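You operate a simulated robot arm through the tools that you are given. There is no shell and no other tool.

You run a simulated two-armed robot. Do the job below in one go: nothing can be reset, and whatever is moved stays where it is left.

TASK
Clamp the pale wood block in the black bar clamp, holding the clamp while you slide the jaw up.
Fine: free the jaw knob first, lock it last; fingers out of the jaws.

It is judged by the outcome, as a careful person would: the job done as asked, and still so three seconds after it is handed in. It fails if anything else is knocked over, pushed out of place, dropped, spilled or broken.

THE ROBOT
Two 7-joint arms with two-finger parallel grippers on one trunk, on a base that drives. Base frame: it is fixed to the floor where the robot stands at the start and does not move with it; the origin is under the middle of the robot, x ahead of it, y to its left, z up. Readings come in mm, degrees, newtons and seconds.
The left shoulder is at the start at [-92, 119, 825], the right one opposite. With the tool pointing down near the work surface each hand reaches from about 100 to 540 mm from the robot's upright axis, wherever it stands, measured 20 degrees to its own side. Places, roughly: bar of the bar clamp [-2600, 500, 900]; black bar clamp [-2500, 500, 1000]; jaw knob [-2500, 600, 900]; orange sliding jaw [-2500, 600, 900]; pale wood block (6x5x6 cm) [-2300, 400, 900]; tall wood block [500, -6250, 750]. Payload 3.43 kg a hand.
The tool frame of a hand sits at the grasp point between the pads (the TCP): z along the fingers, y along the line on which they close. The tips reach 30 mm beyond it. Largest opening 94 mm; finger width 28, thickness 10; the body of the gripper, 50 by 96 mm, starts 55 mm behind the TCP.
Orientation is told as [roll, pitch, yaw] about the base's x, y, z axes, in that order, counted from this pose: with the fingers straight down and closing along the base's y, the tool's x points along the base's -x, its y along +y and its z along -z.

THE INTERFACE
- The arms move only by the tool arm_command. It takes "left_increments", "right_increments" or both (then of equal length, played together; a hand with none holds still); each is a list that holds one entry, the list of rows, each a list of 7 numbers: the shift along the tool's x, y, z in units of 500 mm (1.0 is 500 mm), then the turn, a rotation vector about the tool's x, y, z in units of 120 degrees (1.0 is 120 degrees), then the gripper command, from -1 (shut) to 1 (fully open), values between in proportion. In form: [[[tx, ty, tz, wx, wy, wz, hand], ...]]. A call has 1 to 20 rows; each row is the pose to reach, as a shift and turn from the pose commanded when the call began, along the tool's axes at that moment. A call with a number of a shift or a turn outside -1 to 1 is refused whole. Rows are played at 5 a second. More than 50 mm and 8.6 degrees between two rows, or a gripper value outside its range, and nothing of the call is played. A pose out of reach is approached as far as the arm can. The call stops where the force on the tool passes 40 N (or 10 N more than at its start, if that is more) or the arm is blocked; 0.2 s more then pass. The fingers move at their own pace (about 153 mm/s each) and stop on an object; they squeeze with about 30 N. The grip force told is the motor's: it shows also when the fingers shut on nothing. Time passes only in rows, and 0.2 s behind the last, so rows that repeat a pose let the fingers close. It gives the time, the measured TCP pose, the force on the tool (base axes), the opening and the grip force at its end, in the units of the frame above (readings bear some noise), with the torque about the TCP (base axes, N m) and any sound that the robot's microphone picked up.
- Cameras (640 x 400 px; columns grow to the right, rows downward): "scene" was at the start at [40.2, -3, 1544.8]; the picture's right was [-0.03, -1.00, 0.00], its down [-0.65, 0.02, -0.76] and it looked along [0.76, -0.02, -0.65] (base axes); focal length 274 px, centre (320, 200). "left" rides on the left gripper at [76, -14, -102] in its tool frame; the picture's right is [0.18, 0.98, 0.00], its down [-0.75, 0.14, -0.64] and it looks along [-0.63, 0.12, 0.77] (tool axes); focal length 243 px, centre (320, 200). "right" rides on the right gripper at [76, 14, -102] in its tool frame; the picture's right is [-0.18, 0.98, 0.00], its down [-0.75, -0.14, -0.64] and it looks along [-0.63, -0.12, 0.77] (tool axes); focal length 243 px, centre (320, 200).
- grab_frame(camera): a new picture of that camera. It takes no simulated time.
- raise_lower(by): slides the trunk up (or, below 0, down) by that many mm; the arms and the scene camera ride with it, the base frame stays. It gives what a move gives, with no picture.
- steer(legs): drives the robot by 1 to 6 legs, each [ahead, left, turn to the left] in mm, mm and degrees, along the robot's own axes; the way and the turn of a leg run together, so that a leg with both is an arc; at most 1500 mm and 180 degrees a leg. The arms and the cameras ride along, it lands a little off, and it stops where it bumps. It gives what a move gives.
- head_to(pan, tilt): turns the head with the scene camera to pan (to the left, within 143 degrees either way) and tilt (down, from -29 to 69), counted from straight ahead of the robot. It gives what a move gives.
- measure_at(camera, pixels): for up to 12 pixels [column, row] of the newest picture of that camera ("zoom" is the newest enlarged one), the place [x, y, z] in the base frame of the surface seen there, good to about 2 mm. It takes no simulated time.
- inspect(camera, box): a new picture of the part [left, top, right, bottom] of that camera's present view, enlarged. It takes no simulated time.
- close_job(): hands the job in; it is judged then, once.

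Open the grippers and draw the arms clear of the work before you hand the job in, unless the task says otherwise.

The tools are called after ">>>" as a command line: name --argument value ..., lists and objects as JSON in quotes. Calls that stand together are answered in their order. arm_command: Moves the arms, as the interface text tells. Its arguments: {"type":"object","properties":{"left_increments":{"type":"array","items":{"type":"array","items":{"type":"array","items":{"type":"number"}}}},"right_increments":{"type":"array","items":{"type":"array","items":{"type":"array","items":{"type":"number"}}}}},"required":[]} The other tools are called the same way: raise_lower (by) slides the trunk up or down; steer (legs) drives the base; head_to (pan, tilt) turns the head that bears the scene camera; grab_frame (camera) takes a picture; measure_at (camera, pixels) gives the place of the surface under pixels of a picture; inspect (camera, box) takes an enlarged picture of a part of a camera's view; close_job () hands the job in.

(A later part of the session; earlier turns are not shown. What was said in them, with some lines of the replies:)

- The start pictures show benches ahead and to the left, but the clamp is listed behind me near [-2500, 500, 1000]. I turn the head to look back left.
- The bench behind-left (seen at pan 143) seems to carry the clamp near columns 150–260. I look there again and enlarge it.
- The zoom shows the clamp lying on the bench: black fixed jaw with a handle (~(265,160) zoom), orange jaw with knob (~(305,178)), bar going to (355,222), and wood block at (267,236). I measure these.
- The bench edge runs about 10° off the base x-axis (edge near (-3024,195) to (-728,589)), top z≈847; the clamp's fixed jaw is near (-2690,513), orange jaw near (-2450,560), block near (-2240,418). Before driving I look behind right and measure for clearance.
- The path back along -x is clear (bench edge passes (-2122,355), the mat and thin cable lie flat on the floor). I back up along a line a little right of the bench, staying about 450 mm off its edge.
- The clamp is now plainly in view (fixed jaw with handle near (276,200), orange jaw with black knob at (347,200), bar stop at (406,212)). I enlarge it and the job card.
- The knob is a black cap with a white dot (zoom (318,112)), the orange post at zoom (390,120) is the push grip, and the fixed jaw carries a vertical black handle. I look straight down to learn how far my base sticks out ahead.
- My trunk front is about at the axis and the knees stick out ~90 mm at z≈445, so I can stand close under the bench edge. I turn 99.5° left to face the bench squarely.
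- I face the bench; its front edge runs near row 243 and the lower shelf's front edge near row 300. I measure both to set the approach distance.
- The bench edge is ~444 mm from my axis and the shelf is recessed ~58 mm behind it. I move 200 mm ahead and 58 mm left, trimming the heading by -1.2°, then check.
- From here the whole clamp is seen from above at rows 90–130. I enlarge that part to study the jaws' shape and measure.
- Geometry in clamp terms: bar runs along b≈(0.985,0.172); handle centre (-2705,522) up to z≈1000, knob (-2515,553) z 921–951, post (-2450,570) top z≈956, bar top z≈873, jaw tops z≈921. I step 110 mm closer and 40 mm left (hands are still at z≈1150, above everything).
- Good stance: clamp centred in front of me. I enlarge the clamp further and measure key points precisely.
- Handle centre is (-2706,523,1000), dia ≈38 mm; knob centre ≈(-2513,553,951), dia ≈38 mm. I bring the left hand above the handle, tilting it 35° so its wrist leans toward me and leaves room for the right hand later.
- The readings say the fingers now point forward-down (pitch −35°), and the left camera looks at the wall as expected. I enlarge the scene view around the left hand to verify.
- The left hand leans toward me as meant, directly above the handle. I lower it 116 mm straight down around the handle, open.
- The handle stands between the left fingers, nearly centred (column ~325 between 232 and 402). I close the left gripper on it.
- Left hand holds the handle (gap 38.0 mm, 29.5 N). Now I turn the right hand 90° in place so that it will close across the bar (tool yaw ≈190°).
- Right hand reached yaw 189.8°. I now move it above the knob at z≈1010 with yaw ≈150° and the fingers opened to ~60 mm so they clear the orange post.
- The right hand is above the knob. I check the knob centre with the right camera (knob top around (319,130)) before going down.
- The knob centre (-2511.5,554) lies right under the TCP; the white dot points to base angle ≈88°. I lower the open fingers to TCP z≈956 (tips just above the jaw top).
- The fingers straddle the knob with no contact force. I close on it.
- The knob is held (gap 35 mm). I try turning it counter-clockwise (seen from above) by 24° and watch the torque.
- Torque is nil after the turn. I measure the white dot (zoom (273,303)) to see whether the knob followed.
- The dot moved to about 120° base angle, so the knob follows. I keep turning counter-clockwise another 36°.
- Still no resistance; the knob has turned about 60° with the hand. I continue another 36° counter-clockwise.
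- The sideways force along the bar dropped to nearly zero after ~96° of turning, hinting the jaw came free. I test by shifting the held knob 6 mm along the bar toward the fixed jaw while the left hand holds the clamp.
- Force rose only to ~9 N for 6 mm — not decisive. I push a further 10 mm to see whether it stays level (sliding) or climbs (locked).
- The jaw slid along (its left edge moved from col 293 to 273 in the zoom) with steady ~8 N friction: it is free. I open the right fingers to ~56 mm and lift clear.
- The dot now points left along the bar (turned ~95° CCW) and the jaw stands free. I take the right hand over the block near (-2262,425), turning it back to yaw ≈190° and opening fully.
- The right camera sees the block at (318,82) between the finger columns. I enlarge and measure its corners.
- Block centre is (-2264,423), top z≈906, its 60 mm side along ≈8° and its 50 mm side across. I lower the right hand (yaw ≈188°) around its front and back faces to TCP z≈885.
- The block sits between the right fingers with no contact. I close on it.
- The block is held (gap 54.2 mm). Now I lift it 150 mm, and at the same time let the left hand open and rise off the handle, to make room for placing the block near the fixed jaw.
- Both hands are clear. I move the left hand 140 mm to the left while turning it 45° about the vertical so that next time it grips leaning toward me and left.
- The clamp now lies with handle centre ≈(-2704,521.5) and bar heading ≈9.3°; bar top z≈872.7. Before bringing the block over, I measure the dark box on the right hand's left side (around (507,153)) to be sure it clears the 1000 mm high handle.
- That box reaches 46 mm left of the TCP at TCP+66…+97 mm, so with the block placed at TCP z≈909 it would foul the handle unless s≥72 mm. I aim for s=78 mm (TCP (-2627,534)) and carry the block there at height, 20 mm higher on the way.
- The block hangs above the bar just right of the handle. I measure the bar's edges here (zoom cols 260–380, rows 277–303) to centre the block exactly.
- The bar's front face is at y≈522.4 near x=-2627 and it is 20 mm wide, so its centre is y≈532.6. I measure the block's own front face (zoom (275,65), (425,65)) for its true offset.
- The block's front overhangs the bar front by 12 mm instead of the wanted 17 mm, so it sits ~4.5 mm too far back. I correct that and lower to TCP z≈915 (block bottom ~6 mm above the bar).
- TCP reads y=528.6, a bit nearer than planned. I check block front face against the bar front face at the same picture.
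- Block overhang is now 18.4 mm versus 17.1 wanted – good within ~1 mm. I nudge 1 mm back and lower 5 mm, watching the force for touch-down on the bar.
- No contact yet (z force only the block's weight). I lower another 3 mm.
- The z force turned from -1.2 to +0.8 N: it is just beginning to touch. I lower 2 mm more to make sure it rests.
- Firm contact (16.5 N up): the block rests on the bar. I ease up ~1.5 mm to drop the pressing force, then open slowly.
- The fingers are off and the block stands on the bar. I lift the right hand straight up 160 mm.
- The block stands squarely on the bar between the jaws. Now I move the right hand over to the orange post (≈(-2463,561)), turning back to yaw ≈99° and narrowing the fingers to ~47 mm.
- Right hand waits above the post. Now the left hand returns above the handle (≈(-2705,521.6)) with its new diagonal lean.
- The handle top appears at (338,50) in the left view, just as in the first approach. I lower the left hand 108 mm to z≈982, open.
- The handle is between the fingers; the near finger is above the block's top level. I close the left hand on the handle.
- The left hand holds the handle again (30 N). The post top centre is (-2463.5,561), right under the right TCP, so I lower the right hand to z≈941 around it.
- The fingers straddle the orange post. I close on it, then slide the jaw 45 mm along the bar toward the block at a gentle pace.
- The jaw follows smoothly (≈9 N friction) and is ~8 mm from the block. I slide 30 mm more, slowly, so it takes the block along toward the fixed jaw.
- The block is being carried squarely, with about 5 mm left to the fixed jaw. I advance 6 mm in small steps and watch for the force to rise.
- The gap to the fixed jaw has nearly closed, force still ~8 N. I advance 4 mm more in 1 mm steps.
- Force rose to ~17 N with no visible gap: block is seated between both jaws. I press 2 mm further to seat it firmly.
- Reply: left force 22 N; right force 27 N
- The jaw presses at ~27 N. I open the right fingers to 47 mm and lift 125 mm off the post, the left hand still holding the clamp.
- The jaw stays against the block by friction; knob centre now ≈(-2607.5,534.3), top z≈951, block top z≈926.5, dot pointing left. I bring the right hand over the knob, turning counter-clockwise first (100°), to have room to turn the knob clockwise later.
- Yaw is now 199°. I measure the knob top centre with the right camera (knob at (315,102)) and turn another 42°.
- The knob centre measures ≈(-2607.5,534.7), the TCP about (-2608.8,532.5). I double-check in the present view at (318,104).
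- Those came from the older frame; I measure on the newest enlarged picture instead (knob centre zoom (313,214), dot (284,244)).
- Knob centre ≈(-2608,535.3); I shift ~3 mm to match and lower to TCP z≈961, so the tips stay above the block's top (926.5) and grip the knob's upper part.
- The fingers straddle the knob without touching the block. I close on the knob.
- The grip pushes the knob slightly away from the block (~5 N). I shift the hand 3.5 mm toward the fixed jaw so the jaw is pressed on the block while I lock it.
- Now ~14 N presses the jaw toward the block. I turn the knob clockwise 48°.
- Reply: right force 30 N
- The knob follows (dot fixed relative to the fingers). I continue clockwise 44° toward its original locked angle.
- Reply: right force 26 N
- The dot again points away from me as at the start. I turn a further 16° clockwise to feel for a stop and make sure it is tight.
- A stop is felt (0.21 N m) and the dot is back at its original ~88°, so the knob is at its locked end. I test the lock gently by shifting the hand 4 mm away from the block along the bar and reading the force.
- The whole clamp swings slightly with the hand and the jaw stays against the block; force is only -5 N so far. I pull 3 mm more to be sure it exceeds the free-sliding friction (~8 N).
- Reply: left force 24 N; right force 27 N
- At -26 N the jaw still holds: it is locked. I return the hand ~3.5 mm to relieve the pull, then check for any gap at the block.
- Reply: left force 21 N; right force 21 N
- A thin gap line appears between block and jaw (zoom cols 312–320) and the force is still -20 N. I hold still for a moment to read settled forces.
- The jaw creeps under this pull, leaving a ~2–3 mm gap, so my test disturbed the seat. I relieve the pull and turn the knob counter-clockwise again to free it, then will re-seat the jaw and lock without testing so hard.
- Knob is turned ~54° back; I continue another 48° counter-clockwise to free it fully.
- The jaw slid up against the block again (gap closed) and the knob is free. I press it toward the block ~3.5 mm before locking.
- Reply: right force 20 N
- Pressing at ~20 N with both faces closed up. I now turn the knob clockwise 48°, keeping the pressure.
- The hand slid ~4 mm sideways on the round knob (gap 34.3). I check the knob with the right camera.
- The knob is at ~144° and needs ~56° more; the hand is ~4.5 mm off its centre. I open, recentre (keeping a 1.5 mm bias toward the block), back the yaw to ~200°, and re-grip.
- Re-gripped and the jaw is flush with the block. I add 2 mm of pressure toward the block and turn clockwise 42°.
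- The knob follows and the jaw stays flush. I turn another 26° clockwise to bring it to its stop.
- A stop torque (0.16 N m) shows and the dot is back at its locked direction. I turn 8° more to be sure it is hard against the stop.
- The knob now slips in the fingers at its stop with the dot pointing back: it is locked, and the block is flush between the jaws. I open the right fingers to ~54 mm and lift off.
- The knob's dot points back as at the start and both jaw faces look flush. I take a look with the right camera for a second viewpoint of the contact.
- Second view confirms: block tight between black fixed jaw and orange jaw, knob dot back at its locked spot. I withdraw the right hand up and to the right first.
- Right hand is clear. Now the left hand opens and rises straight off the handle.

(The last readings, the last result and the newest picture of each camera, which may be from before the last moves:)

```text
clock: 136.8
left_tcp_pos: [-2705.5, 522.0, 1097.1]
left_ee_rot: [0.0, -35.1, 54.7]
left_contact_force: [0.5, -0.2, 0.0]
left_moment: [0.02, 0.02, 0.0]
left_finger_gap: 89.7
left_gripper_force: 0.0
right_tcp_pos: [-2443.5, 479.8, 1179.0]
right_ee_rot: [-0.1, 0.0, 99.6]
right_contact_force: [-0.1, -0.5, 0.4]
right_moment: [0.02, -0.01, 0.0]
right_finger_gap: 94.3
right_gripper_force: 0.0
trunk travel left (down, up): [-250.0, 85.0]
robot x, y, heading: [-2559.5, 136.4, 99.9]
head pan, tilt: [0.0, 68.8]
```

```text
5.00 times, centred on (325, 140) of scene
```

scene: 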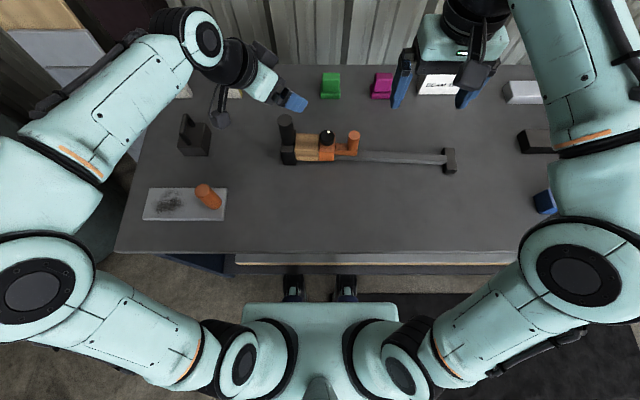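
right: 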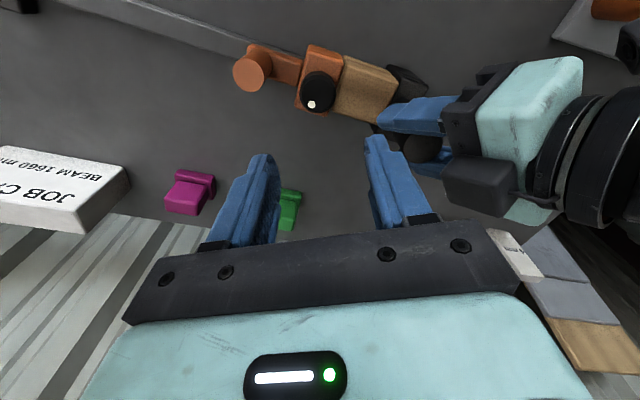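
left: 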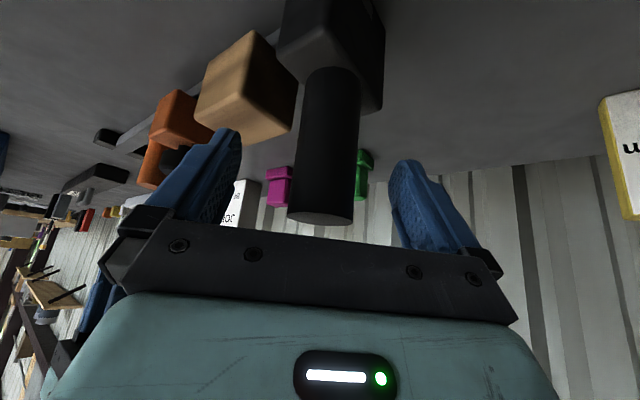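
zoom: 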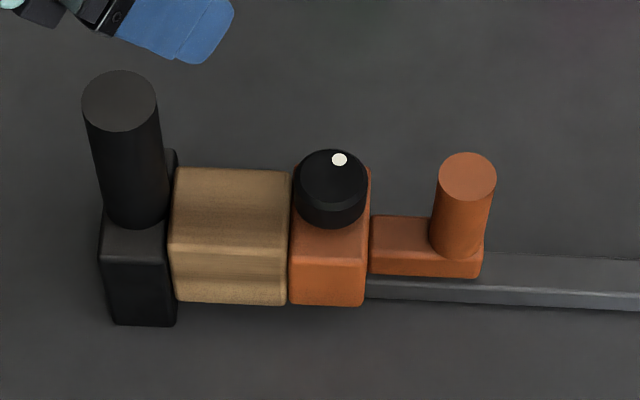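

The clamp stands undisturbed with the block flush on both faces. I withdraw the left hand up and to the left, clear of the work.

>>> arm_command --left_increments '[[[-0.0345, 0, -0.0492, 0, 0, 0, 1], [-0.0689, 0, -0.0983, 0, 0, 0, 1], [-0.037, 0.0403, -0.1206, 0, 0, 0, 1], [-0.0052, 0.0806, -0.143, 0, 0, 0, 1], [0.0266, 0.121, -0.1653, 0, 0, 0, 1], [0.0585, 0.1613, -0.1877, 0, 0, 0, 1], [0.0903, 0.2016, -0.21, 0, 0, 0, 1], [0.0903, 0.2016, -0.21, 0, 0, 0, 1]]]'

>>> grab_frame --camera "scene"

>>> inspect --camera "scene" --box '[275, 105, 375, 180]'

>>> measure_at --camera "zoom" --pixels '[[165, 180], [180, 180], [280, 180], [300, 195], [140, 260], [230, 260], [325, 260], [335, 130]]'

```text
clock: 138.6
left_tcp_pos: [-2844.8, 501.1, 1156.9]
left_ee_rot: [-0.1, -35.0, 54.6]
left_contact_force: [-1.1, 0.6, 0.5]
left_moment: [-0.01, -0.01, -0.02]
left_finger_gap: 94.2
left_gripper_force: 0.1
right_tcp_pos: [-2445.1, 479.7, 1179.3]
right_ee_rot: [0.0, 0.1, 99.7]
right_contact_force: [0.0, -0.4, 0.5]
right_moment: [-0.04, 0.0, 0.01]
right_finger_gap: 94.0
right_gripper_force: 0.1
trunk travel left (down, up): [-250.0, 85.0]
robot x, y, heading: [-2556.3, 134.6, 99.8]
head pan, tilt: [0.0, 68.8]
```

```text
taken
```

scene: 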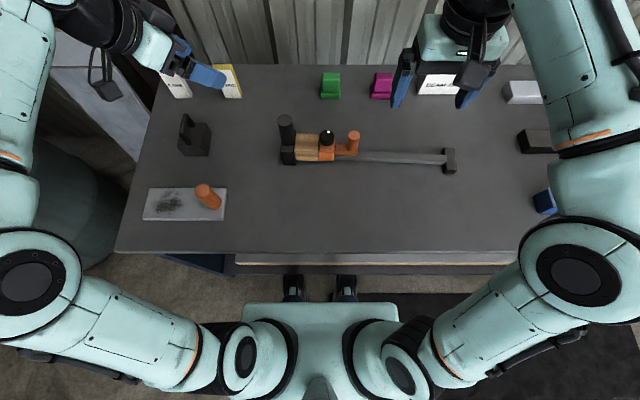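

```text
5.33 times, centred on (325, 142) of scene
```

zoom: 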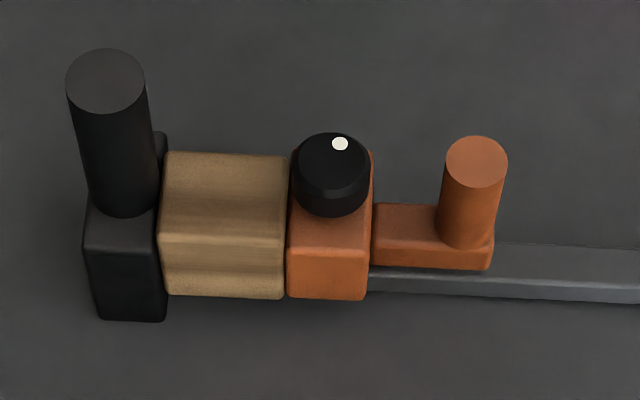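

```text
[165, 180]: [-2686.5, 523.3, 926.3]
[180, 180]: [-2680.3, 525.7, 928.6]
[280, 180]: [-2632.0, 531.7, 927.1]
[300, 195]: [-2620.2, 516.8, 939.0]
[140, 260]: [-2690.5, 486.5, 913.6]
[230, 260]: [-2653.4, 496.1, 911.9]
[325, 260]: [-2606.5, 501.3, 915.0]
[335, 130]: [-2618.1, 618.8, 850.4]
```

The block is flush between the fixed and sliding jaws, the knob's dot points to its locked position, both hands are open and well clear, and the other bench items stand where they were. I hand the job in.

>>> close_job

```text
The job is handed in.
```

The pale wood block is now clamped in the black bar clamp, with the jaw knob locked, and I have handed the job in. The result of the judging has not been shown to me.

- **Order:** I freed the knob first and set the block on the bar between the jaws. I slid the jaw up with one hand while the other held the clamp handle, then locked the knob last.
- **Locked twice:** After the first locking I pulled on the jaw to test it. It held at about 26 N at first, then crept and opened a gap of about 2–3 mm. I freed the knob, pressed the jaw back against the block and locked it again. I did not pull-test it after that.
- **Final state:** In the last pictures the block looks flush against both jaws, and the knob's dot is back where it was at the start. Both grippers are open and clear. I saw nothing else on the bench moved.
- **Clamp angle:** The clamp itself swung a few degrees on the bench, and I left it there.
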